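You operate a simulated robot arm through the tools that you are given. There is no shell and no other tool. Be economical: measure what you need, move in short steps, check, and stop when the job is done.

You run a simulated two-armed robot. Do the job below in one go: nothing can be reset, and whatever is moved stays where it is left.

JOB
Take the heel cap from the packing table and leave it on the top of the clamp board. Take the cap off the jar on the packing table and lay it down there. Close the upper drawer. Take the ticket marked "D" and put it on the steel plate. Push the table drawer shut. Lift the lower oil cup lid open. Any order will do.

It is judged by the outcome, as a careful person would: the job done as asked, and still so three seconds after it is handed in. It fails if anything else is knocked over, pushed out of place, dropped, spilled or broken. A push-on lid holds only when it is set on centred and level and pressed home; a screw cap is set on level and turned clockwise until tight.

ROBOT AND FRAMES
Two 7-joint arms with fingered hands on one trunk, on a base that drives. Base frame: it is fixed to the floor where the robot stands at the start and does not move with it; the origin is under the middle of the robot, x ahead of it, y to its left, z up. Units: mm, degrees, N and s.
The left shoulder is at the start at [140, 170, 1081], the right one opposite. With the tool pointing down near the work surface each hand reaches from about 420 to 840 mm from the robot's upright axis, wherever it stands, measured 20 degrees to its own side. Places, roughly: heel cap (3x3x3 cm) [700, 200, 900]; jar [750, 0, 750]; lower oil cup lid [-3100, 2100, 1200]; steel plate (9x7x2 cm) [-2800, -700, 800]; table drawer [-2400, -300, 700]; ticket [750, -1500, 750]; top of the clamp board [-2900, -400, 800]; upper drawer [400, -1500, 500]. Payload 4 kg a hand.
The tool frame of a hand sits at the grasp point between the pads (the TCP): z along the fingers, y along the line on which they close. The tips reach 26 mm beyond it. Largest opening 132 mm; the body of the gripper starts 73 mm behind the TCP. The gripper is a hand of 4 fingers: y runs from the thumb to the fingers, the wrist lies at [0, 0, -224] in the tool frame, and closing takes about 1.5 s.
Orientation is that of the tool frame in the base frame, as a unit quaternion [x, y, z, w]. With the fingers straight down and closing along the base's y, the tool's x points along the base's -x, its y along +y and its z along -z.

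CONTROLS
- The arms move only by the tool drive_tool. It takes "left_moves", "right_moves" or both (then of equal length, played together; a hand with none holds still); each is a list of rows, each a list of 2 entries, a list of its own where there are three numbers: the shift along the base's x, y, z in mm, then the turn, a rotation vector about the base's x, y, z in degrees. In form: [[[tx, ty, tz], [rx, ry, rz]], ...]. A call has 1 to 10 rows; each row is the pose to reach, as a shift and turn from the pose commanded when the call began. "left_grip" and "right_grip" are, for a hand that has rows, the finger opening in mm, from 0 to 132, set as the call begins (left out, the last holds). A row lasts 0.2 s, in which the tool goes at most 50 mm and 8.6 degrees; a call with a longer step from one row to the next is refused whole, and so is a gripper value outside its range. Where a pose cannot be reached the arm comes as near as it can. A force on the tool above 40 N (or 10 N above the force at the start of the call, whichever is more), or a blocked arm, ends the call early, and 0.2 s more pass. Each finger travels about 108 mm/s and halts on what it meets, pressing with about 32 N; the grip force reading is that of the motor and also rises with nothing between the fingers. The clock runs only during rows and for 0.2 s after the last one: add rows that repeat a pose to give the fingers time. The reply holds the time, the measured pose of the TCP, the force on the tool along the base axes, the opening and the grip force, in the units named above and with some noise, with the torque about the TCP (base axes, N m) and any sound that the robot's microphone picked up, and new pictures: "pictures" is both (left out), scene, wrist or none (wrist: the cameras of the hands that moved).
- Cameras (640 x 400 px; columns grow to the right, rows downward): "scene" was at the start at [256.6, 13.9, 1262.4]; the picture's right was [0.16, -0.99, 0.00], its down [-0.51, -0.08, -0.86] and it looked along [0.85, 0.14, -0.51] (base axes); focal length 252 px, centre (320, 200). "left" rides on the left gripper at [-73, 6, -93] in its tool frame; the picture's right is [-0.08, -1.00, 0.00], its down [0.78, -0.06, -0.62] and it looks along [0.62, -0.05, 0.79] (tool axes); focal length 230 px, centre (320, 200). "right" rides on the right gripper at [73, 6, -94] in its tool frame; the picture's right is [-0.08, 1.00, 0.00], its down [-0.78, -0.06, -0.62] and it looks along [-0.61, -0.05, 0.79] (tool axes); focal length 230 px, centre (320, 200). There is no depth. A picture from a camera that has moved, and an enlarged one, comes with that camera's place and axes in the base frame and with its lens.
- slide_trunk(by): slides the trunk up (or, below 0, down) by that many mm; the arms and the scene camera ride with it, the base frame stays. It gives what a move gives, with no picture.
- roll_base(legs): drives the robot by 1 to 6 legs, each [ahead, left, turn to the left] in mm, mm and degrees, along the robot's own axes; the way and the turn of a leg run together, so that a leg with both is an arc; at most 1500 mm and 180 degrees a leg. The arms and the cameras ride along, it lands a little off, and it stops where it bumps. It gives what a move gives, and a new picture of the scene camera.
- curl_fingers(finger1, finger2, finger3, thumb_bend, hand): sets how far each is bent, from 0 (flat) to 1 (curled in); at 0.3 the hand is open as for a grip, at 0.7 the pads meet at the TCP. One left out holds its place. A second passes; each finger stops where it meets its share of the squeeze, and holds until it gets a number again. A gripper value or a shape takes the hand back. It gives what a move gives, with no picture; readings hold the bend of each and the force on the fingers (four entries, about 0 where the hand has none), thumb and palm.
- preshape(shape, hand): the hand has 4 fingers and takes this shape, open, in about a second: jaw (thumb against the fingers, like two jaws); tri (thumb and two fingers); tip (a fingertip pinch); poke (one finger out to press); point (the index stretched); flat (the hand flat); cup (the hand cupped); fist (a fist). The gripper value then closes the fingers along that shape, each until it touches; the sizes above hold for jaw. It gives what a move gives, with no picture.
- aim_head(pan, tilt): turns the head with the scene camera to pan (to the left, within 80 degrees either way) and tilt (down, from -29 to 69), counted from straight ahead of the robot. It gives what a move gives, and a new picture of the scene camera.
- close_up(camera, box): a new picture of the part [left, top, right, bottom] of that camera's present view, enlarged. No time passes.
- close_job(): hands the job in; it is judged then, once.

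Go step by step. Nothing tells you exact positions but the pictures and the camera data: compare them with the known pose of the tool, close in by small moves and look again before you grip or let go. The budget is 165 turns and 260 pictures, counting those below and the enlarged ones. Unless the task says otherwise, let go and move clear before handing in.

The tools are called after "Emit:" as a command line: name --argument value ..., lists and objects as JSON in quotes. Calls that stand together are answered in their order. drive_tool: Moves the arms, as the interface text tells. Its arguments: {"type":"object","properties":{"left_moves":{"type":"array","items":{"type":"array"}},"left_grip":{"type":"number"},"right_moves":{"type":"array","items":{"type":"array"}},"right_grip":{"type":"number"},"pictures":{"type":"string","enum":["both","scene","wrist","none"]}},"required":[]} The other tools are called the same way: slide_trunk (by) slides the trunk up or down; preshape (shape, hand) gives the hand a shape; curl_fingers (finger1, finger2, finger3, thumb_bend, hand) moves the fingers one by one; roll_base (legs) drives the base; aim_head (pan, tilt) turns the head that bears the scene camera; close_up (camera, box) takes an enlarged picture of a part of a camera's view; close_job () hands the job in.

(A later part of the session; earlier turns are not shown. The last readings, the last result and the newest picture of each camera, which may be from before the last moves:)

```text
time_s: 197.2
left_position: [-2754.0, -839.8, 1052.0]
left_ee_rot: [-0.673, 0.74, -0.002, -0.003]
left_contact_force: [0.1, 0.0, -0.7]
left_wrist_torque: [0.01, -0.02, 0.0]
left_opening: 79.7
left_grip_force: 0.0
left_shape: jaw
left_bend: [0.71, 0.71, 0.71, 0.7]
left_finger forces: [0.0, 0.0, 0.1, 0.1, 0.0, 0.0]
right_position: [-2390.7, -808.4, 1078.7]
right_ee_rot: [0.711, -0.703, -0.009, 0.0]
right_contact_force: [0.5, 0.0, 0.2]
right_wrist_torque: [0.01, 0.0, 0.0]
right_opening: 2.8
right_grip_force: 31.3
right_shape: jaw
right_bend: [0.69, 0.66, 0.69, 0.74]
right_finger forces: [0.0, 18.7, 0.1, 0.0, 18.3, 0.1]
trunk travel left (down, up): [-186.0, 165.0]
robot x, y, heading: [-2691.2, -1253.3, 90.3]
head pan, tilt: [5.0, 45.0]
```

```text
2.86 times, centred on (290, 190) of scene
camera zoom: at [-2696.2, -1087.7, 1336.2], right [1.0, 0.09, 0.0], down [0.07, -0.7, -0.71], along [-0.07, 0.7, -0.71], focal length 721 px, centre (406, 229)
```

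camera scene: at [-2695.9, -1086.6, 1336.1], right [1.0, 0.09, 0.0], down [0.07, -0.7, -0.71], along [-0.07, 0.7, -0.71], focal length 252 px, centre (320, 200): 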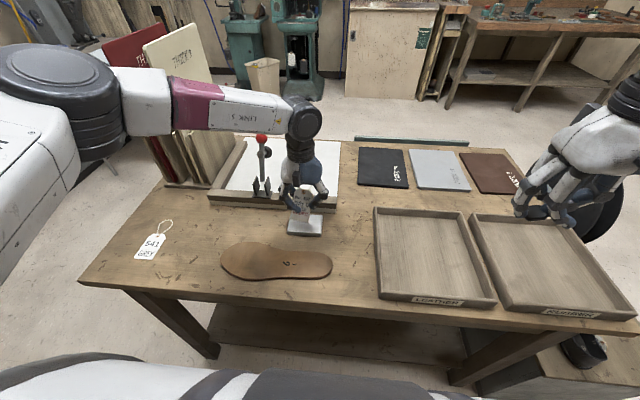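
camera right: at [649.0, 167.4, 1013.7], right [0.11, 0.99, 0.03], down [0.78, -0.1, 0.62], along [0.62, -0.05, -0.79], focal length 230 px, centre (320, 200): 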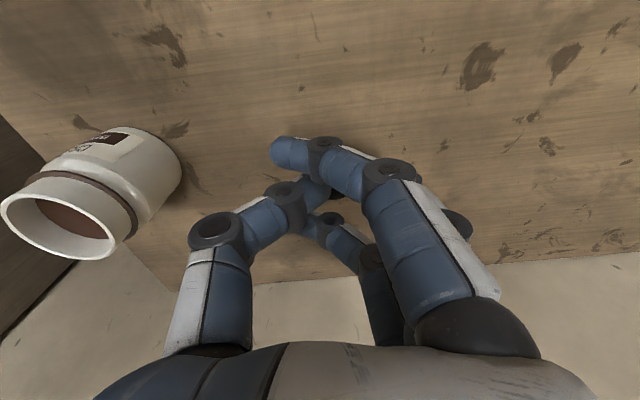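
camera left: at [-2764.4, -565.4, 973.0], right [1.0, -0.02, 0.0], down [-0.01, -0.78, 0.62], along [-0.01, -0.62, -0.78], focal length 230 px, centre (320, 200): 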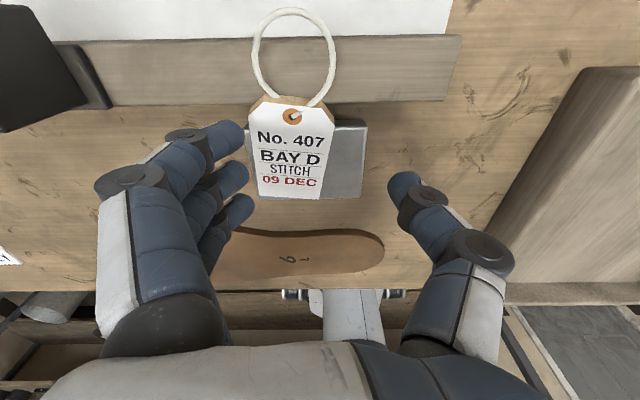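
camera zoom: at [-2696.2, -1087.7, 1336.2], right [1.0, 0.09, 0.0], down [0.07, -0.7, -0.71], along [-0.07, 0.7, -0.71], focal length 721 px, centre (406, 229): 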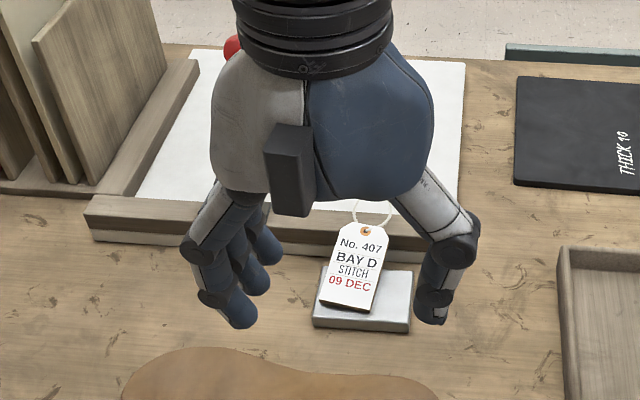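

The ticket stays put. I'll shift the base left and forward so the right hand can reach over the white board.

Emit:
roll_base --legs '[[0, 170, 0], [40, 0, 0]]'

Emit:
drive_tool --right_moves '[[[-25, 40, 0], [0, 0, 0]], [[-50, 80, 0], [0, 0, 0]], [[-75, 120, -5], [0, 0, 0]], [[-100, 160, -15], [0, 0, 0]], [[-125, 200, -30], [0, 0, 0]], [[-150, 240, -50], [0, 0, 0]], [[-175, 280, -70], [0, 0, 0]], [[-195, 315, -85], [0, 0, 0]], [[-195, 325, -100], [0, 0, 0]], [[-195, 325, -100], [0, 0, 0]]]' --pictures "both"

```text
time_s: 199.8
left_position: [-2924.4, -798.0, 1051.2]
left_ee_rot: [-0.673, 0.74, -0.002, -0.003]
left_contact_force: [-0.2, 0.1, -0.4]
left_wrist_torque: [-0.05, -0.02, -0.01]
left_opening: 80.1
left_grip_force: 0.1
left_shape: jaw
left_bend: [0.71, 0.71, 0.71, 0.7]
left_finger forces: [0.1, 0.0, 0.0, 0.0, 0.1, 0.1]
right_position: [-2561.8, -768.7, 1077.9]
right_ee_rot: [0.711, -0.703, -0.007, 0.001]
right_contact_force: [-0.4, 0.5, -0.2]
right_wrist_torque: [-0.03, -0.03, 0.0]
right_opening: 2.8
right_grip_force: 31.8
right_shape: jaw
right_bend: [0.69, 0.66, 0.69, 0.74]
right_finger forces: [0.1, 18.6, 0.0, 0.0, 18.2, 0.0]
trunk travel left (down, up): [-186.0, 165.0]
robot x, y, heading: [-2853.8, -1216.8, 90.4]
head pan, tilt: [5.0, 45.0]
camera scene: at [-2867.2, -1046.8, 1335.9], right [1.0, 0.09, 0.0], down [0.07, -0.7, -0.71], along [-0.07, 0.7, -0.71], focal length 252 px, centre (320, 200)
```

scene: 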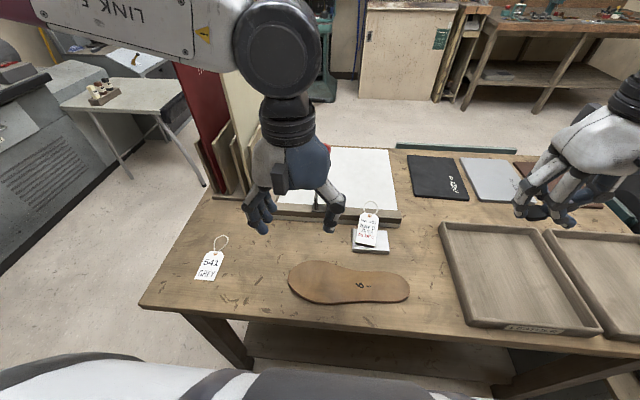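

```text
refused: row 6 steps farther than a row can; nothing moved
```

A step was slightly too long. I'll repeat it with shorter ones.

Emit:
drive_tool --right_moves '[[[-22, 36, 0], [0, 0, 0]], [[-44, 72, 0], [0, 0, 0]], [[-66, 108, -5], [0, 0, 0]], [[-88, 144, -15], [0, 0, 0]], [[-110, 180, -25], [0, 0, 0]], [[-132, 216, -35], [0, 0, 0]], [[-154, 252, -50], [0, 0, 0]], [[-176, 288, -65], [0, 0, 0]], [[-195, 320, -85], [0, 0, 0]], [[-195, 325, -100], [0, 0, 0]]]' --pictures "both"

```text
time_s: 202.0
left_position: [-2924.0, -799.5, 1051.1]
left_ee_rot: [-0.673, 0.739, -0.001, -0.002]
left_contact_force: [-0.3, 0.3, -0.7]
left_wrist_torque: [-0.04, 0.01, 0.02]
left_opening: 79.9
left_grip_force: 0.1
left_shape: jaw
left_bend: [0.71, 0.71, 0.71, 0.7]
left_finger forces: [0.1, 0.1, 0.0, 0.0, 0.0, 0.0]
right_position: [-2746.7, -478.8, 980.0]
right_ee_rot: [0.711, -0.704, -0.008, 0.002]
right_contact_force: [-0.2, -0.4, -0.8]
right_wrist_torque: [-0.03, -0.02, -0.02]
right_opening: 2.4
right_grip_force: 32.4
right_shape: jaw
right_bend: [0.69, 0.66, 0.69, 0.74]
right_finger forces: [0.0, 18.3, 0.0, 0.0, 17.9, 0.0]
right hand out of reach, approached as far as the arm can: row 9, 10
trunk travel left (down, up): [-186.0, 165.0]
robot x, y, heading: [-2858.9, -1215.9, 90.5]
head pan, tilt: [5.0, 45.0]
camera scene: at [-2867.1, -1047.5, 1335.9], right [1.0, 0.09, 0.0], down [0.07, -0.7, -0.71], along [-0.07, 0.7, -0.71], focal length 252 px, centre (320, 200)
camera right: at [-2749.4, -552.4, 1073.7], right [-1.0, 0.07, 0.01], down [0.06, 0.78, 0.62], along [0.03, 0.62, -0.78], focal length 230 px, centre (320, 200)
```

scene: 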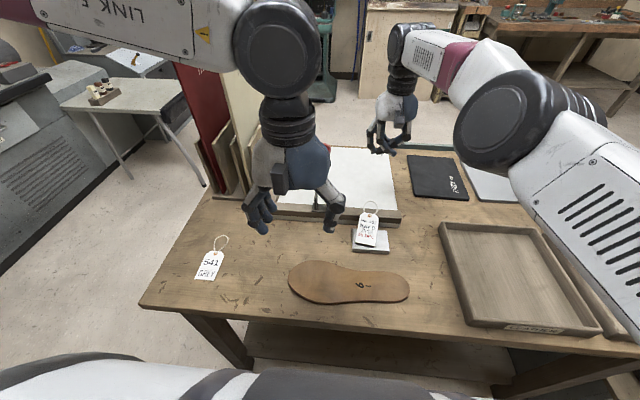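
right: 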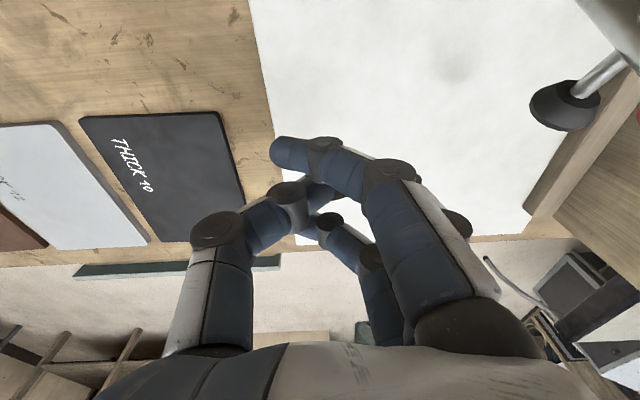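

The hand is over the white board at (-2747, -479). I'll ease it a little further from the board's right edge and lower with the trunk.

Emit:
drive_tool --right_moves '[[[-15, 0, 0], [0, 0, 0]], [[-30, 5, 0], [0, 0, 0]], [[-30, 5, 0], [0, 0, 0]]]' --pictures "none"

Emit:
slide_trunk --by -100

Emit:
close_up --camera "right" --box '[160, 50, 480, 290]'

Emit:
close_up --camera "scene" --box '[320, 80, 460, 200]'

```text
time_s: 202.8
left_position: [-2925.5, -799.7, 1051.8]
left_ee_rot: [-0.674, 0.739, -0.001, -0.002]
left_contact_force: [-0.6, 0.3, -0.8]
left_wrist_torque: [0.02, -0.02, -0.01]
left_opening: 80.1
left_grip_force: 0.2
left_shape: jaw
left_bend: [0.71, 0.71, 0.71, 0.7]
left_finger forces: [0.1, 0.1, 0.0, 0.0, 0.0, 0.0]
right_position: [-2776.2, -484.2, 980.5]
right_ee_rot: [0.711, -0.704, -0.008, 0.001]
right_contact_force: [0.0, -0.1, -0.2]
right_wrist_torque: [-0.01, 0.02, -0.03]
right_opening: 2.6
right_grip_force: 32.2
right_shape: jaw
right_bend: [0.69, 0.66, 0.69, 0.74]
right_finger forces: [0.1, 18.3, 0.0, 0.0, 17.9, 0.0]
right hand out of reach, approached as far as the arm can: row 2, 3
trunk travel left (down, up): [-186.0, 165.0]
robot x, y, heading: [-2858.7, -1218.1, 90.5]
head pan, tilt: [5.0, 45.0]
```

```text
time_s: 204.1
left_position: [-2924.4, -801.1, 951.9]
left_ee_rot: [-0.674, 0.739, 0.0, -0.001]
left_contact_force: [-0.4, -0.7, 0.9]
left_wrist_torque: [0.02, -0.01, 0.01]
left_opening: 79.8
left_grip_force: 0.0
left_shape: jaw
left_bend: [0.71, 0.71, 0.71, 0.7]
left_finger forces: [0.1, 0.0, 0.0, 0.0, 0.0, 0.0]
right_position: [-2776.0, -486.7, 883.7]
right_ee_rot: [0.711, -0.703, -0.01, -0.001]
right_contact_force: [0.4, -0.4, -0.3]
right_wrist_torque: [0.03, 0.0, 0.0]
right_opening: 3.0
right_grip_force: 31.9
right_shape: jaw
right_bend: [0.69, 0.66, 0.69, 0.74]
right_finger forces: [0.0, 17.7, 0.1, 0.0, 17.5, 0.0]
trunk travel left (down, up): [-86.0, 265.0]
robot x, y, heading: [-2859.9, -1213.0, 90.3]
head pan, tilt: [5.0, 45.0]
```

```text
1.67 times, centred on (320, 170) of right
camera zoom: at [-2778.5, -560.2, 976.9], right [-1.0, 0.07, 0.01], down [0.06, 0.78, 0.63], along [0.03, 0.63, -0.78], focal length 384 px, centre (320, 250)
```

zoom: 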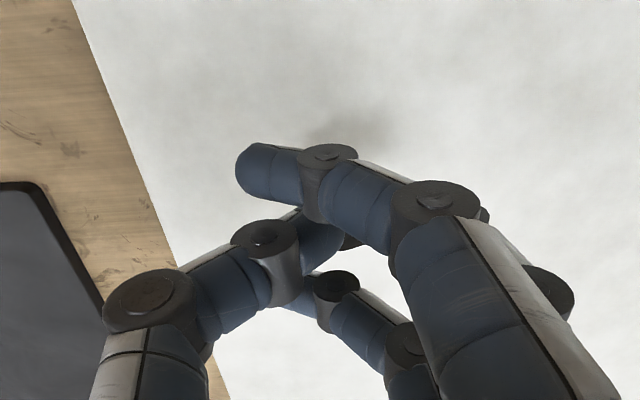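

```text
3.33 times, centred on (390, 140) of scene
camera zoom: at [-2867.6, -952.6, 1226.5], right [1.0, 0.09, 0.0], down [0.07, -0.7, -0.71], along [-0.07, 0.7, -0.71], focal length 841 px, centre (87, 400)
```

zoom: 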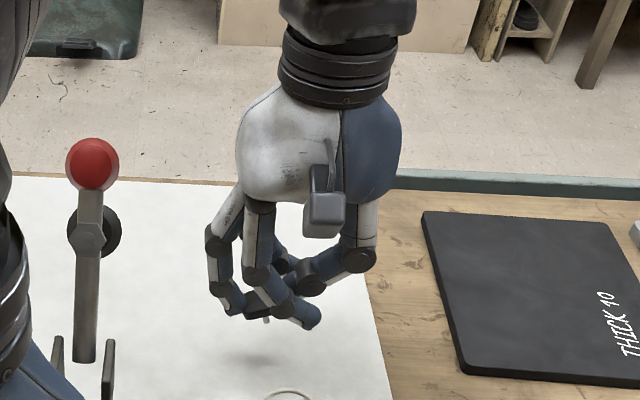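

The heel cap hangs over the white board, peg down. I'll lower in small steps until contact.

Emit:
drive_tool --right_moves '[[[0, 0, -8], [0, 0, 0]], [[0, 0, -16], [0, 0, 0]], [[0, 0, -22], [0, 0, 0]], [[0, 0, -27], [0, 0, 0]], [[0, 0, -31], [0, 0, 0]], [[0, 0, -35], [0, 0, 0]], [[0, 0, -39], [0, 0, 0]], [[0, 0, -43], [0, 0, 0]]]' --pictures "none"

Emit:
close_up --camera "scene" --box '[330, 120, 450, 210]'

```text
time_s: 206.0
left_position: [-2924.4, -803.8, 953.6]
left_ee_rot: [-0.672, 0.74, 0.0, -0.001]
left_contact_force: [0.5, -0.7, 0.9]
left_wrist_torque: [0.01, -0.01, -0.04]
left_opening: 79.9
left_grip_force: 0.0
left_shape: jaw
left_bend: [0.71, 0.71, 0.71, 0.7]
left_finger forces: [0.0, 0.0, 0.0, 0.0, 0.1, 0.0]
right_position: [-2776.9, -483.2, 848.3]
right_ee_rot: [0.71, -0.704, -0.016, -0.005]
right_contact_force: [-0.2, -9.8, 31.3]
right_wrist_torque: [-0.19, 0.8, 0.17]
right_opening: 3.4
right_grip_force: 31.6
right_shape: jaw
right_bend: [0.69, 0.69, 0.69, 0.78]
right_finger forces: [0.1, 22.1, 0.1, 0.1, 35.1, 0.0]
trunk travel left (down, up): [-86.0, 265.0]
robot x, y, heading: [-2857.7, -1215.7, 90.4]
head pan, tilt: [5.0, 45.0]
stopped in row 8 (right hand): the force on the tool passed its limit at 42 N (the readings are from after the stop); the commanded pose is now the measured one
```

```text
4.44 times, centred on (390, 165) of scene
camera zoom: at [-2867.8, -955.1, 1227.0], right [1.0, 0.09, 0.0], down [0.07, -0.7, -0.71], along [-0.07, 0.71, -0.7], focal length 1121 px, centre (9, 356)
```

zoom: 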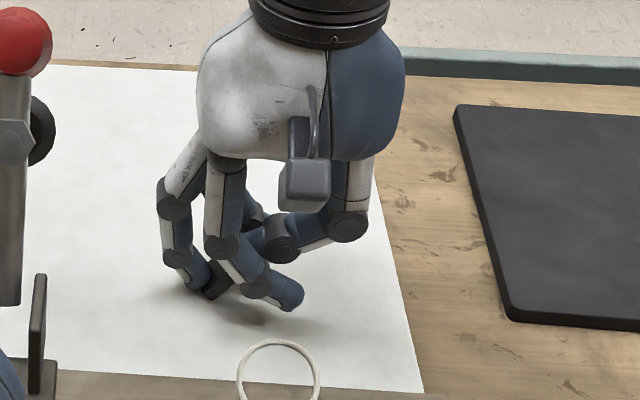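

The cap touches the board. I'll relax the pressure and open.

Emit:
drive_tool --right_moves '[[[0, 0, 2], [0, 0, 0]], [[0, 0, 2], [0, 0, 0]]]' --pictures "none"

Emit:
drive_tool --right_moves '[[[0, 0, 0], [0, 0, 0]], [[0, 0, 0], [0, 0, 0]], [[0, 0, 0], [0, 0, 0]], [[0, 0, 0], [0, 0, 0]]]' --right_grip 70 --pictures "wrist"

Emit:
close_up --camera "scene" --box '[330, 120, 450, 210]'

```text
time_s: 206.6
left_position: [-2924.9, -802.1, 952.5]
left_ee_rot: [-0.673, 0.74, 0.0, -0.001]
left_contact_force: [-0.3, 0.1, 0.1]
left_wrist_torque: [0.01, -0.01, -0.02]
left_opening: 79.6
left_grip_force: 0.1
left_shape: jaw
left_bend: [0.71, 0.71, 0.71, 0.7]
left_finger forces: [0.0, 0.0, 0.0, 0.0, 0.0, 0.0]
right_position: [-2776.8, -483.8, 846.5]
right_ee_rot: [0.71, -0.704, -0.014, -0.003]
right_contact_force: [-1.0, -4.4, 35.7]
right_wrist_torque: [-0.12, 0.88, 0.1]
right_opening: 3.1
right_grip_force: 32.0
right_shape: jaw
right_bend: [0.69, 0.69, 0.69, 0.78]
right_finger forces: [0.1, 24.2, 0.1, 0.0, 32.0, 0.1]
trunk travel left (down, up): [-86.0, 265.0]
robot x, y, heading: [-2856.7, -1214.3, 90.3]
head pan, tilt: [5.0, 45.0]
```

```text
time_s: 207.6
left_position: [-2924.8, -801.7, 951.5]
left_ee_rot: [-0.673, 0.74, 0.0, -0.002]
left_contact_force: [0.0, -0.4, 0.3]
left_wrist_torque: [-0.02, 0.05, -0.01]
left_opening: 79.9
left_grip_force: 0.0
left_shape: jaw
left_bend: [0.71, 0.71, 0.71, 0.7]
left_finger forces: [0.0, 0.1, 0.0, 0.1, 0.0, 0.1]
right_position: [-2775.2, -484.6, 845.1]
right_ee_rot: [0.71, -0.704, -0.012, -0.002]
right_contact_force: [-0.5, 3.1, 22.4]
right_wrist_torque: [-0.19, -0.19, 0.16]
right_opening: 60.6
right_grip_force: 0.1
right_shape: jaw
right_bend: [0.75, 0.74, 0.73, 0.73]
right_finger forces: [5.9, 3.3, 0.5, 0.0, 13.6, 0.0]
trunk travel left (down, up): [-86.0, 265.0]
robot x, y, heading: [-2856.8, -1210.1, 90.2]
head pan, tilt: [5.0, 45.0]
camera right: at [-2778.8, -558.4, 937.0], right [-1.0, 0.07, 0.02], down [0.06, 0.77, 0.63], along [0.03, 0.63, -0.77], focal length 230 px, centre (320, 200)
```

right: 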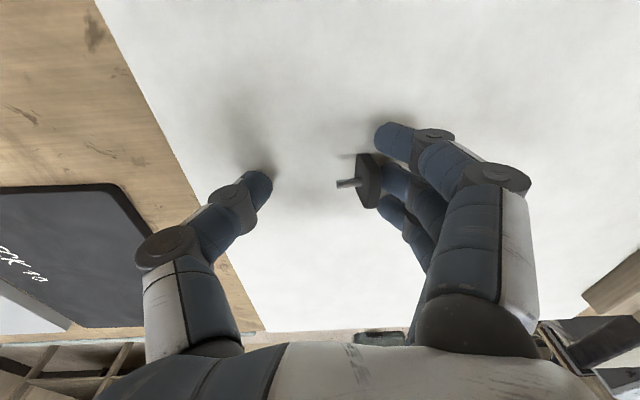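

```text
4.44 times, centred on (390, 165) of scene
camera zoom: at [-2868.0, -952.8, 1226.2], right [1.0, 0.09, 0.0], down [0.07, -0.7, -0.71], along [-0.07, 0.71, -0.71], focal length 1121 px, centre (9, 356)
```

zoom: 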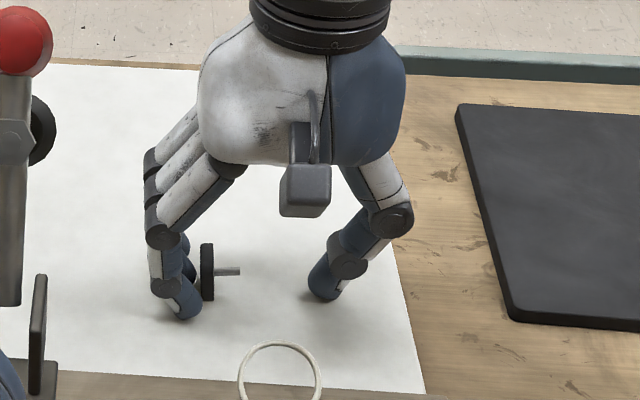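

The heel cap stands on its edge on the board. I'll lift straight up and clear.

Emit:
drive_tool --right_moves '[[[2, 0, 8], [0, 0, 0]], [[3, 0, 20], [0, 0, 0]], [[3, 0, 45], [0, 0, 0]], [[3, 0, 85], [0, 0, 0]], [[3, 0, 125], [0, 0, 0]]]' --pictures "wrist"

Emit:
close_up --camera "scene" --box '[310, 100, 450, 250]'

```text
time_s: 208.8
left_position: [-2923.6, -799.0, 950.8]
left_ee_rot: [-0.673, 0.74, -0.002, -0.002]
left_contact_force: [0.5, -0.6, 0.3]
left_wrist_torque: [0.0, -0.01, -0.01]
left_opening: 79.9
left_grip_force: 0.1
left_shape: jaw
left_bend: [0.71, 0.71, 0.71, 0.7]
left_finger forces: [0.1, 0.1, 0.0, 0.0, 0.0, 0.1]
right_position: [-2772.5, -483.1, 967.9]
right_ee_rot: [0.71, -0.704, -0.012, -0.002]
right_contact_force: [0.5, -0.5, 0.6]
right_wrist_torque: [-0.02, -0.02, -0.02]
right_opening: 69.3
right_grip_force: 0.0
right_shape: jaw
right_bend: [0.72, 0.72, 0.72, 0.7]
right_finger forces: [0.2, 0.1, 0.1, 0.0, 0.1, 0.1]
trunk travel left (down, up): [-86.0, 265.0]
robot x, y, heading: [-2856.0, -1213.6, 90.1]
head pan, tilt: [5.0, 45.0]
camera right: at [-2775.6, -557.1, 1061.4], right [-1.0, 0.07, 0.02], down [0.06, 0.77, 0.63], along [0.03, 0.63, -0.78], focal length 230 px, centre (320, 200)
```

right: 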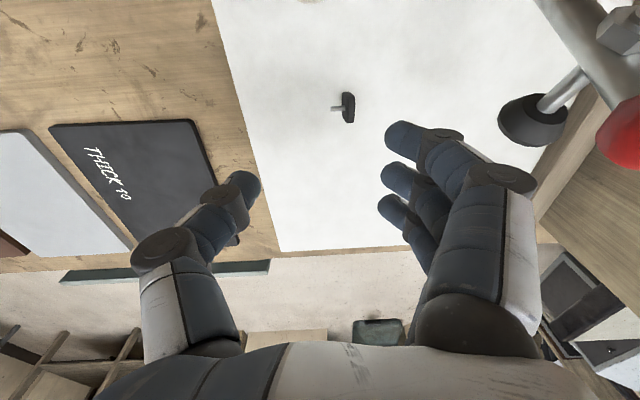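

```text
2.67 times, centred on (380, 175) of scene
camera zoom: at [-2867.7, -951.5, 1226.0], right [1.0, 0.09, 0.0], down [0.07, -0.7, -0.71], along [-0.07, 0.7, -0.71], focal length 673 px, centre (160, 267)
```

zoom: 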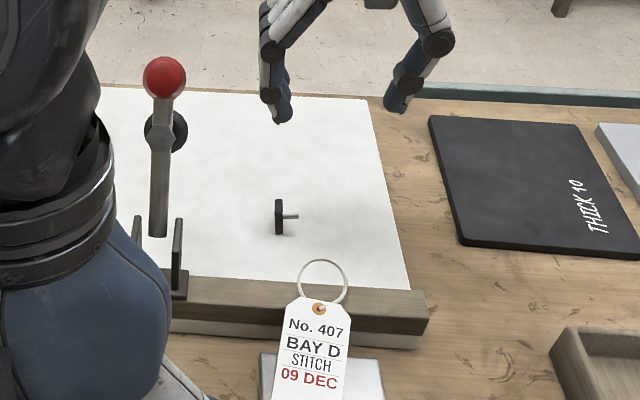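

The heel cap rests on the board. The ticket sits a bit far north with its loop on the fence, so I'll improve it. I'll move the base back right and bring the left hand over the ticket.

Emit:
roll_base --legs '[[0, -165, 0]]'

Emit:
drive_tool --left_moves '[[[-5, 35, -10], [0, 0, 0]], [[-10, 70, -20], [0, 0, 0]], [[-16, 105, -30], [0, 0, 0]], [[-18, 140, -45], [0, 0, 0]], [[-18, 170, -65], [0, 0, 0]], [[-18, 170, -75], [0, 0, 0]]]' --right_moves '[[[20, -20, 20], [0, 0, 0]], [[40, -40, 40], [0, 0, 0]], [[60, -60, 60], [0, 0, 0]], [[80, -80, 80], [0, 0, 0]], [[100, -110, 90], [0, 0, 0]], [[120, -140, 90], [0, 0, 0]]]' --left_grip 85 --pictures "none"

Emit:
close_up --camera "left" --box '[0, 0, 640, 400]'

```text
time_s: 210.9
left_position: [-2760.4, -800.1, 950.9]
left_ee_rot: [-0.673, 0.739, -0.001, -0.003]
left_contact_force: [-0.2, -0.7, 0.5]
left_wrist_torque: [-0.05, 0.01, 0.03]
left_opening: 80.2
left_grip_force: 0.1
left_shape: jaw
left_bend: [0.71, 0.71, 0.71, 0.7]
left_finger forces: [0.0, 0.0, 0.1, 0.1, 0.1, 0.0]
right_position: [-2610.3, -481.1, 968.1]
right_ee_rot: [0.71, -0.704, -0.012, 0.0]
right_contact_force: [0.0, -0.2, 0.3]
right_wrist_torque: [0.02, 0.01, -0.01]
right_opening: 69.3
right_grip_force: 0.1
right_shape: jaw
right_bend: [0.72, 0.72, 0.72, 0.7]
right_finger forces: [0.0, 0.0, 0.1, 0.0, 0.1, 0.1]
trunk travel left (down, up): [-86.0, 265.0]
robot x, y, heading: [-2694.1, -1210.6, 90.4]
head pan, tilt: [5.0, 45.0]
camera scene: at [-2703.0, -949.9, 1225.8], right [1.0, 0.09, 0.0], down [0.07, -0.7, -0.71], along [-0.07, 0.7, -0.71], focal length 252 px, centre (320, 200)
```

scene: 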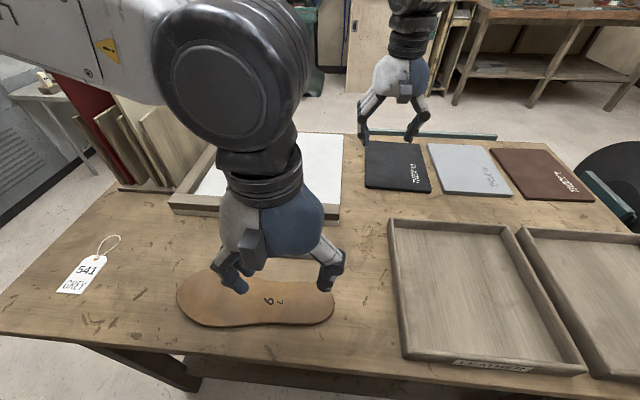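

```text
time_s: 212.3
left_position: [-2777.9, -628.5, 876.1]
left_ee_rot: [-0.673, 0.74, -0.001, -0.002]
left_contact_force: [-0.5, -0.1, -0.5]
left_wrist_torque: [0.0, 0.03, 0.01]
left_opening: 84.8
left_grip_force: 0.0
left_shape: jaw
left_bend: [0.7, 0.7, 0.7, 0.68]
left_finger forces: [0.0, 0.0, 0.0, 0.1, 0.0, 0.0]
right_position: [-2488.2, -621.2, 1057.9]
right_ee_rot: [0.71, -0.704, -0.012, -0.002]
right_contact_force: [0.2, -0.2, -1.0]
right_wrist_torque: [-0.01, 0.02, -0.01]
right_opening: 69.1
right_grip_force: 0.0
right_shape: jaw
right_bend: [0.72, 0.72, 0.72, 0.7]
right_finger forces: [0.0, 0.1, 0.0, 0.0, 0.0, 0.1]
trunk travel left (down, up): [-86.0, 265.0]
robot x, y, heading: [-2691.2, -1212.5, 90.5]
head pan, tilt: [5.0, 45.0]
```

```text
1.00 times, centred on (320, 200) of left (not enlarged: the box is as wide or as high as the picture)
camera zoom: at [-2777.7, -555.5, 969.0], right [1.0, -0.02, 0.0], down [-0.01, -0.78, 0.62], along [-0.01, -0.62, -0.78], focal length 230 px, centre (320, 200)
```

zoom: 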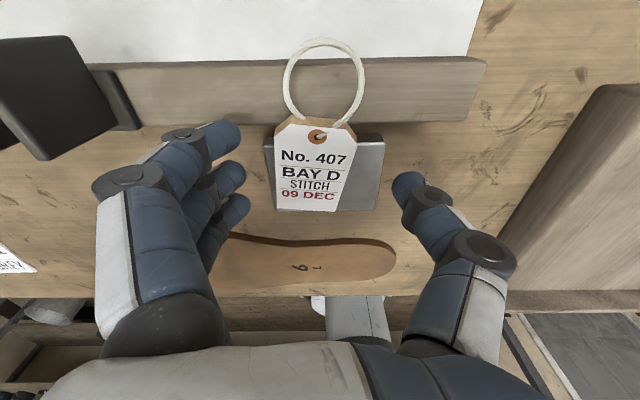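

On this view the card is centred on the plate with just the loop on the fence, so I'll leave it. I'll raise the left hand clear and tuck both arms before driving round to the drawer side.

Emit:
drive_tool --left_moves '[[[0, 0, 40], [0, 0, 0]], [[0, -10, 80], [0, 0, 0]], [[0, -40, 120], [0, 0, 0]], [[0, -80, 150], [0, 0, 0]], [[0, -120, 170], [0, 0, 0]], [[0, -160, 180], [0, 0, 0]], [[0, -190, 180], [0, 0, 0]]]' --right_moves '[[[0, -20, 5], [0, 0, 0]], [[0, -50, 10], [0, 0, 0]], [[0, -80, 15], [0, 0, 0]], [[0, -110, 20], [0, 0, 0]], [[0, -140, 20], [0, 0, 0]], [[0, -170, 20], [0, 0, 0]], [[0, -190, 20], [0, 0, 0]]]' --pictures "none"

Emit:
roll_base --legs '[[-200, 0, 0], [0, -1400, 0], [1000, 0, 0], [1000, 0, 0], [0, 0, 90]]'

```text
time_s: 213.9
left_position: [-2778.7, -819.4, 1055.7]
left_ee_rot: [-0.673, 0.74, -0.002, -0.003]
left_contact_force: [0.8, 0.0, -0.4]
left_wrist_torque: [0.0, -0.01, 0.0]
left_opening: 84.5
left_grip_force: 0.1
left_shape: jaw
left_bend: [0.7, 0.7, 0.7, 0.68]
left_finger forces: [0.1, 0.0, 0.1, 0.0, 0.0, 0.0]
right_position: [-2488.6, -811.2, 1076.8]
right_ee_rot: [0.71, -0.704, -0.012, -0.002]
right_contact_force: [0.4, -0.9, -0.2]
right_wrist_torque: [0.04, 0.0, 0.02]
right_opening: 69.1
right_grip_force: 0.1
right_shape: jaw
right_bend: [0.72, 0.72, 0.72, 0.7]
right_finger forces: [0.1, 0.0, 0.0, 0.0, 0.0, 0.1]
trunk travel left (down, up): [-86.0, 265.0]
robot x, y, heading: [-2697.2, -1217.6, 90.4]
head pan, tilt: [5.0, 45.0]
```

```text
time_s: 240.9
left_position: [-1695.0, 502.0, 1055.7]
left_ee_rot: [0.999, -0.052, 0.002, 0.002]
left_contact_force: [-0.7, 0.1, -0.2]
left_wrist_torque: [0.0, 0.01, 0.02]
left_opening: 85.0
left_grip_force: 0.1
left_shape: jaw
left_bend: [0.7, 0.7, 0.7, 0.68]
left_finger forces: [0.0, 0.0, 0.0, 0.0, 0.0, 0.1]
right_position: [-1702.3, 789.9, 1077.1]
right_ee_rot: [1.0, 0.0, -0.01, 0.008]
right_contact_force: [-0.6, -0.6, 0.2]
right_wrist_torque: [0.0, 0.0, 0.0]
right_opening: 69.1
right_grip_force: 0.0
right_shape: jaw
right_bend: [0.72, 0.72, 0.72, 0.7]
right_finger forces: [0.0, 0.0, 0.1, 0.1, 0.1, 0.0]
trunk travel left (down, up): [-86.0, 265.0]
robot x, y, heading: [-1302.8, 578.2, 179.8]
head pan, tilt: [5.0, 45.0]
camera scene: at [-1565.8, 576.4, 1225.8], right [-0.09, 1.0, 0.0], down [0.7, 0.06, -0.71], along [-0.7, -0.06, -0.71], focal length 252 px, centre (320, 200)
```

scene: 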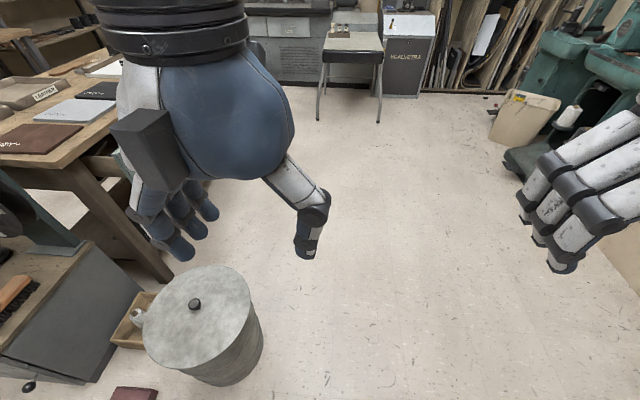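

Facing -x, the desk is on the left and a bin is near it. I'll go wide around the bin and then turn to face the drawer.

Emit:
roll_base --legs '[[0, -180, 0], [1230, 0, 0], [0, 0, 90]]'

```text
time_s: 252.7
left_position: [-2421.1, 358.7, 1056.2]
left_ee_rot: [0.729, 0.684, 0.003, -0.001]
left_contact_force: [-0.9, 1.2, 0.0]
left_wrist_torque: [-0.02, 0.02, 0.02]
left_opening: 84.3
left_grip_force: 0.1
left_shape: jaw
left_bend: [0.7, 0.7, 0.7, 0.68]
left_finger forces: [0.0, 0.0, 0.0, 0.0, 0.0, 0.0]
right_position: [-2709.4, 339.9, 1076.9]
right_ee_rot: [0.693, 0.721, -0.001, 0.012]
right_contact_force: [0.4, 0.6, 0.1]
right_wrist_torque: [-0.03, 0.01, -0.01]
right_opening: 69.1
right_grip_force: 0.1
right_shape: jaw
right_bend: [0.72, 0.72, 0.72, 0.7]
right_finger forces: [0.1, 0.1, 0.0, 0.0, 0.0, 0.0]
trunk travel left (down, up): [-86.0, 265.0]
robot x, y, heading: [-2520.7, 750.2, -87.5]
head pan, tilt: [5.0, 45.0]
camera scene: at [-2502.4, 485.1, 1225.8], right [-0.99, -0.12, 0.0], down [-0.09, 0.7, -0.71], along [0.09, -0.7, -0.71], focal length 252 px, centre (320, 200)
```

scene: 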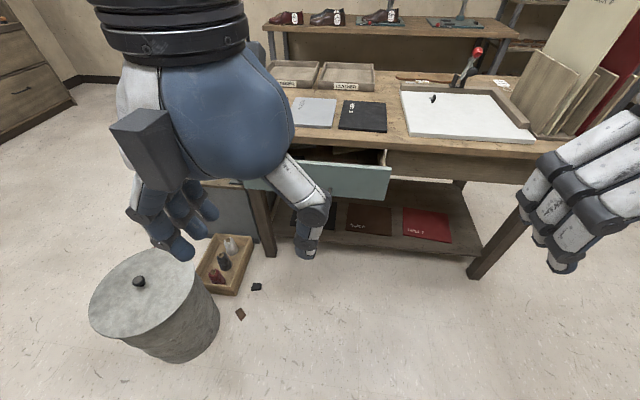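

I see the green drawer front at about x -2630..-2170, y -130, z 700. I'll make a left fist and pitch it forward, using the orientation branch that reached well before.

Emit:
preshape --hand "left" --shape "fist"

Emit:
drive_tool --left_moves '[[[0, -15, -22], [-7.5, 1, -2.3]], [[0, -30, -44], [-15, 2, -4.5]], [[0, -50, -66], [-22.4, 3, -6.8]], [[0, -70, -88], [-29.9, 4, -9]], [[0, -90, -110], [-37.3, 5, -11.3]], [[0, -110, -132], [-44.8, 5.9, -13.6]], [[0, -130, -154], [-52.2, 6.9, -15.8]], [[0, -150, -176], [-59.7, 7.9, -18.1]], [[0, -160, -200], [-59.7, 7.9, -18.1]]]' --pictures "scene"

```text
time_s: 253.6
left_position: [-2422.1, 358.9, 1056.5]
left_ee_rot: [0.729, 0.685, 0.002, -0.002]
left_contact_force: [-0.4, -0.2, -0.8]
left_wrist_torque: [0.02, -0.01, 0.0]
left_opening: 0.2
left_grip_force: 0.2
left_shape: fist
left_bend: [1.0, 1.0, 1.0, 0.54]
left_finger forces: [0.0, 0.1, 0.1, 0.1, 0.1, 0.0]
right_position: [-2709.1, 339.4, 1076.5]
right_ee_rot: [0.692, 0.722, -0.001, 0.012]
right_contact_force: [0.4, -1.2, -0.4]
right_wrist_torque: [0.03, -0.02, 0.03]
right_opening: 69.6
right_grip_force: 0.0
right_shape: jaw
right_bend: [0.72, 0.72, 0.72, 0.7]
right_finger forces: [0.0, 0.1, 0.1, 0.0, 0.1, 0.0]
trunk travel left (down, up): [-86.0, 265.0]
robot x, y, heading: [-2519.4, 746.5, -88.0]
head pan, tilt: [5.0, 45.0]
```

```text
time_s: 255.6
left_position: [-2420.8, 198.5, 855.1]
left_ee_rot: [0.725, 0.476, -0.385, 0.316]
left_contact_force: [0.4, -0.6, -0.1]
left_wrist_torque: [-0.01, -0.01, -0.04]
left_opening: 0.0
left_grip_force: 0.1
left_shape: fist
left_bend: [1.0, 1.0, 1.0, 0.54]
left_finger forces: [0.1, 0.1, 0.1, 0.0, 0.0, 0.0]
left hand out of reach, approached as far as the arm can: row 5, 6, 7, 8
right_position: [-2710.0, 340.3, 1076.6]
right_ee_rot: [0.693, 0.721, -0.002, 0.011]
right_contact_force: [0.4, 0.3, -1.2]
right_wrist_torque: [0.01, 0.01, -0.01]
right_opening: 69.5
right_grip_force: 0.0
right_shape: jaw
right_bend: [0.72, 0.72, 0.72, 0.7]
right_finger forces: [0.0, 0.0, 0.0, 0.0, 0.0, 0.0]
trunk travel left (down, up): [-86.0, 265.0]
robot x, y, heading: [-2519.2, 750.0, -87.6]
head pan, tilt: [5.0, 45.0]
camera scene: at [-2502.5, 485.1, 1225.8], right [-0.99, -0.12, 0.0], down [-0.09, 0.7, -0.71], along [0.09, -0.7, -0.71], focal length 252 px, centre (320, 200)
```

scene: 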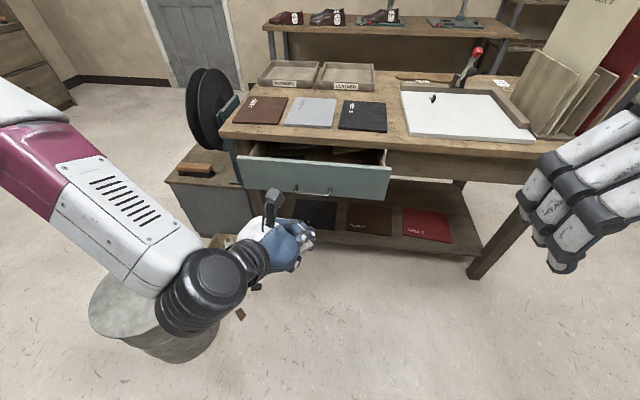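

The drawer front spans z 640–770 with a handle near z 660. I'll bring the fist down to z 725 in front of it.

Emit:
drive_tool --left_moves '[[[1, -20, -26], [0, 0, 0]], [[3, -40, -52], [0, 0, 0]], [[5, -60, -78], [0, 0, 0]], [[7, -80, -104], [0, 0, 0]], [[8, -105, -128], [0, 0, 0]], [[8, -130, -130], [0, 0, 0]]]' --pictures "scene"

```text
time_s: 257.0
left_position: [-2414.2, 68.7, 725.2]
left_ee_rot: [0.726, 0.476, -0.384, 0.315]
left_contact_force: [-0.2, 0.0, -0.2]
left_wrist_torque: [0.01, -0.02, 0.01]
left_opening: 0.0
left_grip_force: 0.2
left_shape: fist
left_bend: [1.0, 1.0, 1.0, 0.54]
left_finger forces: [0.0, 0.0, 0.0, 0.0, 0.1, 0.0]
right_position: [-2709.4, 340.3, 1077.9]
right_ee_rot: [0.693, 0.721, -0.001, 0.011]
right_contact_force: [0.2, 0.3, 0.5]
right_wrist_torque: [-0.01, 0.0, 0.0]
right_opening: 69.1
right_grip_force: 0.1
right_shape: jaw
right_bend: [0.72, 0.72, 0.72, 0.7]
right_finger forces: [0.1, 0.1, 0.0, 0.0, 0.0, 0.0]
trunk travel left (down, up): [-86.0, 265.0]
robot x, y, heading: [-2518.9, 747.4, -87.9]
head pan, tilt: [5.0, 45.0]
camera scene: at [-2502.6, 485.2, 1225.8], right [-0.99, -0.12, 0.0], down [-0.09, 0.7, -0.71], along [0.09, -0.7, -0.71], focal length 252 px, centre (320, 200)
```

scene: 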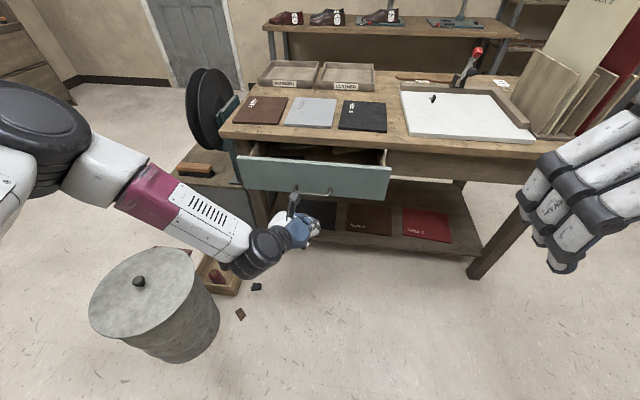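

It's aligned. I'll drive the base ahead a little and then push with the arm.

Emit:
roll_base --legs '[[130, 0, 0]]'

Emit:
drive_tool --left_moves '[[[0, -15, 0], [0, 0, 0]], [[0, -30, 0], [0, 0, 0]], [[0, -45, 0], [0, 0, 0]], [[0, -60, 0], [0, 0, 0]], [[0, -75, 0], [0, 0, 0]], [[0, -90, 0], [0, 0, 0]], [[0, -105, 0], [0, 0, 0]], [[0, -120, 0], [0, 0, 0]]]' --pictures "scene"

```text
time_s: 258.3
left_position: [-2410.3, -63.1, 725.8]
left_ee_rot: [0.726, 0.476, -0.384, 0.315]
left_contact_force: [1.1, -0.1, 0.5]
left_wrist_torque: [-0.01, 0.01, 0.0]
left_opening: 0.0
left_grip_force: 0.0
left_shape: fist
left_bend: [1.0, 1.0, 1.0, 0.54]
left_finger forces: [0.1, 0.1, 0.0, 0.0, 0.0, 0.0]
right_position: [-2706.4, 209.3, 1076.1]
right_ee_rot: [0.694, 0.72, -0.002, 0.012]
right_contact_force: [0.5, 0.0, -0.5]
right_wrist_torque: [0.02, -0.01, -0.02]
right_opening: 69.5
right_grip_force: 0.0
right_shape: jaw
right_bend: [0.72, 0.72, 0.72, 0.7]
right_finger forces: [0.0, 0.0, 0.0, 0.0, 0.0, 0.0]
trunk travel left (down, up): [-86.0, 265.0]
robot x, y, heading: [-2514.7, 615.3, -88.3]
head pan, tilt: [5.0, 45.0]
camera scene: at [-2498.0, 353.7, 1225.6], right [-0.99, -0.12, 0.0], down [-0.09, 0.7, -0.71], along [0.09, -0.7, -0.71], focal length 252 px, centre (320, 200)
```

scene: 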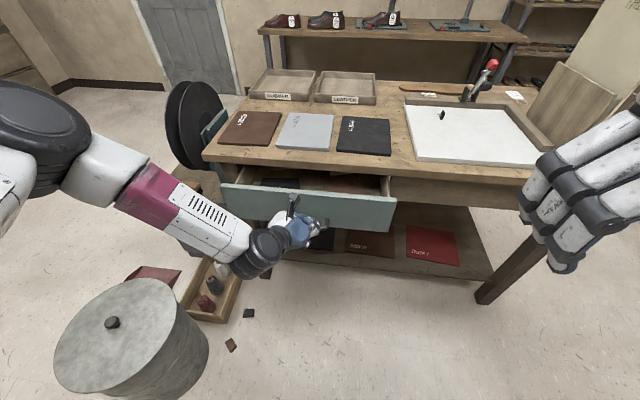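

```text
time_s: 260.1
left_position: [-2409.9, -182.4, 726.9]
left_ee_rot: [0.726, 0.475, -0.385, 0.315]
left_contact_force: [1.0, -0.6, 0.4]
left_wrist_torque: [-0.04, 0.03, -0.02]
left_opening: 0.1
left_grip_force: 0.0
left_shape: fist
left_bend: [1.0, 1.0, 0.99, 0.54]
left_finger forces: [0.0, 0.0, 0.0, 0.0, 0.1, 0.0]
right_position: [-2705.1, 210.3, 1078.1]
right_ee_rot: [0.693, 0.72, -0.002, 0.012]
right_contact_force: [-0.3, -0.2, 0.3]
right_wrist_torque: [-0.03, 0.0, -0.01]
right_opening: 69.3
right_grip_force: 0.1
right_shape: jaw
right_bend: [0.72, 0.72, 0.72, 0.7]
right_finger forces: [0.1, 0.0, 0.0, 0.0, 0.0, 0.1]
trunk travel left (down, up): [-86.0, 265.0]
robot x, y, heading: [-2515.4, 617.7, -87.6]
head pan, tilt: [5.0, 45.0]
camera scene: at [-2498.0, 354.1, 1225.7], right [-0.99, -0.12, 0.0], down [-0.09, 0.7, -0.71], along [0.09, -0.7, -0.71], focal length 252 px, centre (320, 200)
```

scene: 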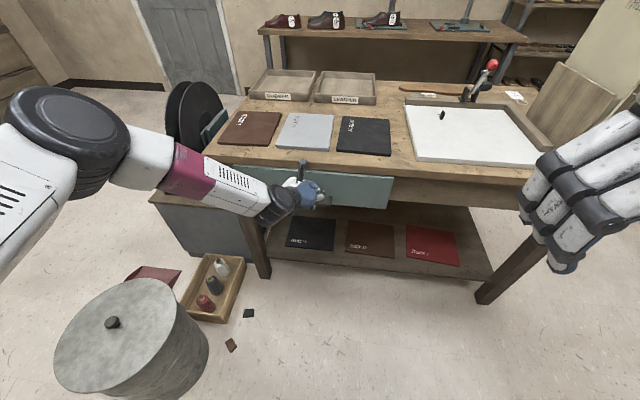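

Nearly shut. I'll keep pushing until it stops.

Emit:
drive_tool --left_moves '[[[0, -10, 0], [0, 0, 0]], [[0, -20, 0], [0, 0, 0]], [[0, -30, 0], [0, 0, 0]], [[0, -40, 0], [0, 0, 0]], [[0, -50, 0], [0, 0, 0]], [[0, -60, 0], [0, 0, 0]], [[0, -70, 0], [0, 0, 0]]]' --pictures "none"

Emit:
close_up --camera "scene" --box '[180, 120, 420, 270]'

```text
time_s: 261.3
left_position: [-2417.3, -219.0, 719.3]
left_ee_rot: [0.732, 0.474, -0.383, 0.304]
left_contact_force: [0.0, 19.9, 3.2]
left_wrist_torque: [-0.01, 0.01, 0.0]
left_opening: 0.0
left_grip_force: 0.1
left_shape: fist
left_bend: [1.0, 1.0, 0.98, 0.6]
left_finger forces: [0.0, 0.0, 0.1, 0.0, 20.0, 0.0]
right_position: [-2704.8, 212.3, 1078.5]
right_ee_rot: [0.693, 0.721, -0.003, 0.013]
right_contact_force: [-1.0, -0.1, 0.2]
right_wrist_torque: [0.03, -0.01, 0.04]
right_opening: 69.1
right_grip_force: 0.0
right_shape: jaw
right_bend: [0.72, 0.72, 0.72, 0.7]
right_finger forces: [0.0, 0.0, 0.0, 0.0, 0.0, 0.0]
trunk travel left (down, up): [-86.0, 265.0]
robot x, y, heading: [-2514.4, 619.8, -88.0]
head pan, tilt: [5.0, 45.0]
stopped in row 5 (left hand): the force on the tool passed its limit at 47 N (the readings are from after the stop); the commanded pose is now the measured one
```

```text
2.67 times, centred on (300, 195) of scene
camera zoom: at [-2498.1, 357.3, 1226.4], right [-0.99, -0.12, 0.0], down [-0.09, 0.7, -0.71], along [0.09, -0.7, -0.71], focal length 673 px, centre (373, 213)
```

zoom: 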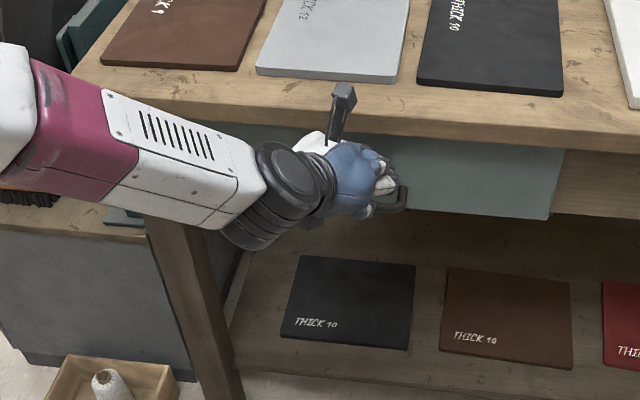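

It hit a firm stop, flush under the desk. I'll withdraw the fist straight back.

Emit:
drive_tool --left_moves '[[[0, 15, 3], [0, 0, 0]], [[0, 45, 5], [0, 0, 0]], [[0, 85, 5], [0, 0, 0]], [[0, 130, 15], [0, 0, 0]], [[0, 170, 35], [0, 0, 0]], [[0, 205, 60], [0, 0, 0]], [[0, 235, 90], [0, 0, 0]]]' --pictures "scene"

```text
time_s: 262.9
left_position: [-2412.9, 13.7, 811.1]
left_ee_rot: [0.731, 0.473, -0.385, 0.307]
left_contact_force: [-0.7, -0.1, -0.3]
left_wrist_torque: [-0.01, -0.01, 0.02]
left_opening: 0.0
left_grip_force: 0.0
left_shape: fist
left_bend: [1.0, 1.0, 0.98, 0.54]
left_finger forces: [0.1, 0.1, 0.1, 0.0, 0.0, 0.0]
right_position: [-2706.0, 211.7, 1077.3]
right_ee_rot: [0.693, 0.721, -0.002, 0.013]
right_contact_force: [0.3, 0.4, -0.4]
right_wrist_torque: [-0.02, -0.01, -0.01]
right_opening: 69.1
right_grip_force: 0.0
right_shape: jaw
right_bend: [0.72, 0.72, 0.72, 0.7]
right_finger forces: [0.0, 0.0, 0.0, 0.1, 0.1, 0.0]
trunk travel left (down, up): [-86.0, 265.0]
robot x, y, heading: [-2512.4, 621.0, -87.8]
head pan, tilt: [5.0, 45.0]
camera scene: at [-2498.2, 355.8, 1226.1], right [-0.99, -0.12, 0.0], down [-0.09, 0.7, -0.71], along [0.09, -0.7, -0.71], focal length 252 px, centre (320, 200)
```

scene: 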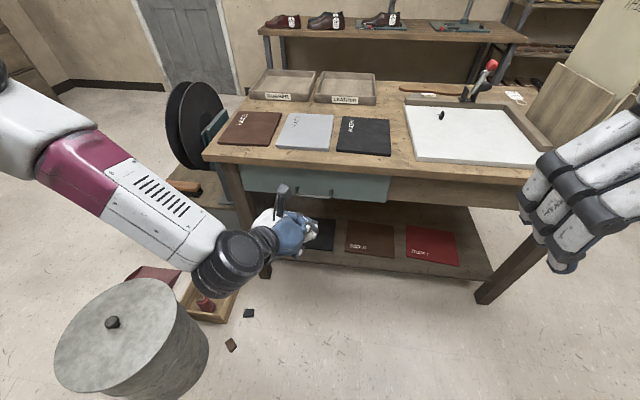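

The drawer is shut and the heel cap is still on the board. Next I turn to the green machine for the oil cup lid.

Emit:
roll_base --legs '[[0, 0, 178], [0, 550, 0]]'

Emit:
slide_trunk --by 150

Emit:
aim_head --pan 0 --tilt 10

```text
time_s: 275.5
left_position: [-3145.3, 1226.2, 810.3]
left_ee_rot: [-0.462, 0.738, 0.3, 0.389]
left_contact_force: [-0.2, 0.9, -1.0]
left_wrist_torque: [0.0, -0.02, 0.0]
left_opening: 0.1
left_grip_force: 0.0
left_shape: fist
left_bend: [0.99, 1.0, 0.98, 0.54]
left_finger forces: [0.1, 0.0, 0.1, 0.0, 0.0, 0.1]
right_position: [-2860.3, 1019.2, 1078.1]
right_ee_rot: [0.71, -0.704, -0.012, -0.003]
right_contact_force: [0.0, -0.2, 0.2]
right_wrist_torque: [0.0, 0.01, 0.0]
right_opening: 69.4
right_grip_force: 0.0
right_shape: jaw
right_bend: [0.72, 0.72, 0.72, 0.7]
right_finger forces: [0.0, 0.0, 0.0, 0.0, 0.0, 0.0]
trunk travel left (down, up): [-86.0, 265.0]
robot x, y, heading: [-3063.8, 615.3, 90.5]
head pan, tilt: [5.0, 45.0]
camera scene: at [-3074.7, 880.0, 1225.8], right [1.0, 0.09, 0.0], down [0.07, -0.7, -0.71], along [-0.06, 0.7, -0.71], focal length 252 px, centre (320, 200)
```

scene: 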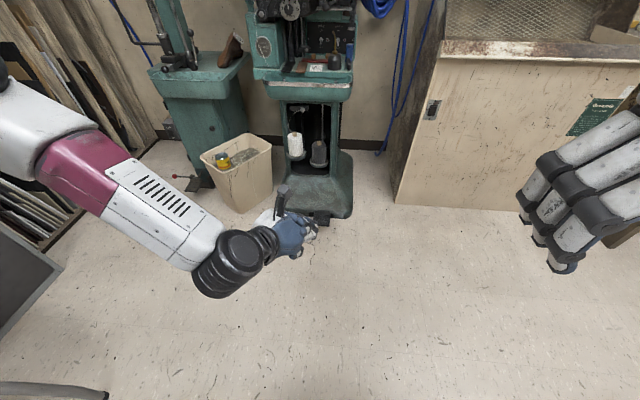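

```text
time_s: 277.3
left_position: [-3146.1, 1227.9, 958.9]
left_ee_rot: [-0.463, 0.738, 0.3, 0.388]
left_contact_force: [-0.4, 0.6, 0.7]
left_wrist_torque: [-0.03, -0.01, -0.01]
left_opening: 0.0
left_grip_force: 0.1
left_shape: fist
left_bend: [0.98, 1.0, 0.98, 0.54]
left_finger forces: [0.0, 0.1, 0.0, 0.1, 0.1, 0.0]
right_position: [-2860.8, 1019.8, 1226.7]
right_ee_rot: [0.71, -0.705, -0.011, -0.002]
right_contact_force: [-0.4, 0.1, -1.0]
right_wrist_torque: [0.0, -0.01, 0.03]
right_opening: 69.2
right_grip_force: 0.0
right_shape: jaw
right_bend: [0.72, 0.72, 0.72, 0.7]
right_finger forces: [0.1, 0.1, 0.0, 0.1, 0.0, 0.0]
trunk travel left (down, up): [-236.0, 115.0]
robot x, y, heading: [-3065.9, 615.7, 90.5]
head pan, tilt: [5.0, 45.0]
```

```text
time_s: 278.3
left_position: [-3145.3, 1228.3, 959.8]
left_ee_rot: [-0.463, 0.739, 0.3, 0.388]
left_contact_force: [-0.3, 0.1, -1.1]
left_wrist_torque: [-0.02, 0.01, 0.0]
left_opening: 0.0
left_grip_force: 0.1
left_shape: fist
left_bend: [0.98, 1.0, 0.98, 0.54]
left_finger forces: [0.1, 0.0, 0.0, 0.1, 0.0, 0.0]
right_position: [-2859.2, 1018.9, 1227.2]
right_ee_rot: [0.71, -0.705, -0.011, -0.002]
right_contact_force: [1.1, -0.3, -0.1]
right_wrist_torque: [0.02, 0.01, -0.07]
right_opening: 69.6
right_grip_force: 0.1
right_shape: jaw
right_bend: [0.72, 0.72, 0.72, 0.7]
right_finger forces: [0.0, 0.0, 0.0, 0.1, 0.1, 0.1]
trunk travel left (down, up): [-236.0, 115.0]
robot x, y, heading: [-3061.7, 617.1, 90.0]
head pan, tilt: [0.0, 10.0]
camera scene: at [-3066.9, 765.7, 1442.2], right [1.0, 0.0, 0.0], down [0.0, -0.17, -0.98], along [0.0, 0.98, -0.17], focal length 252 px, centre (320, 200)
```

scene: 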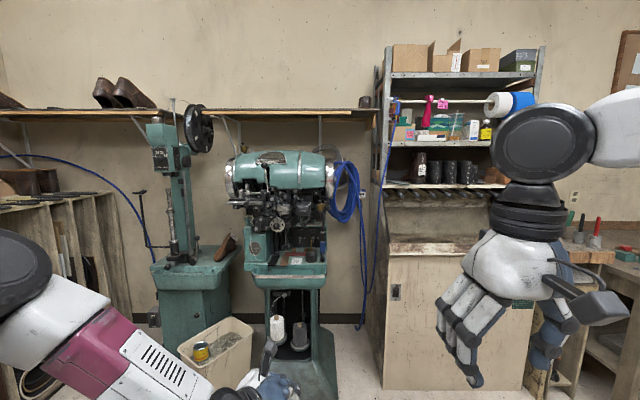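

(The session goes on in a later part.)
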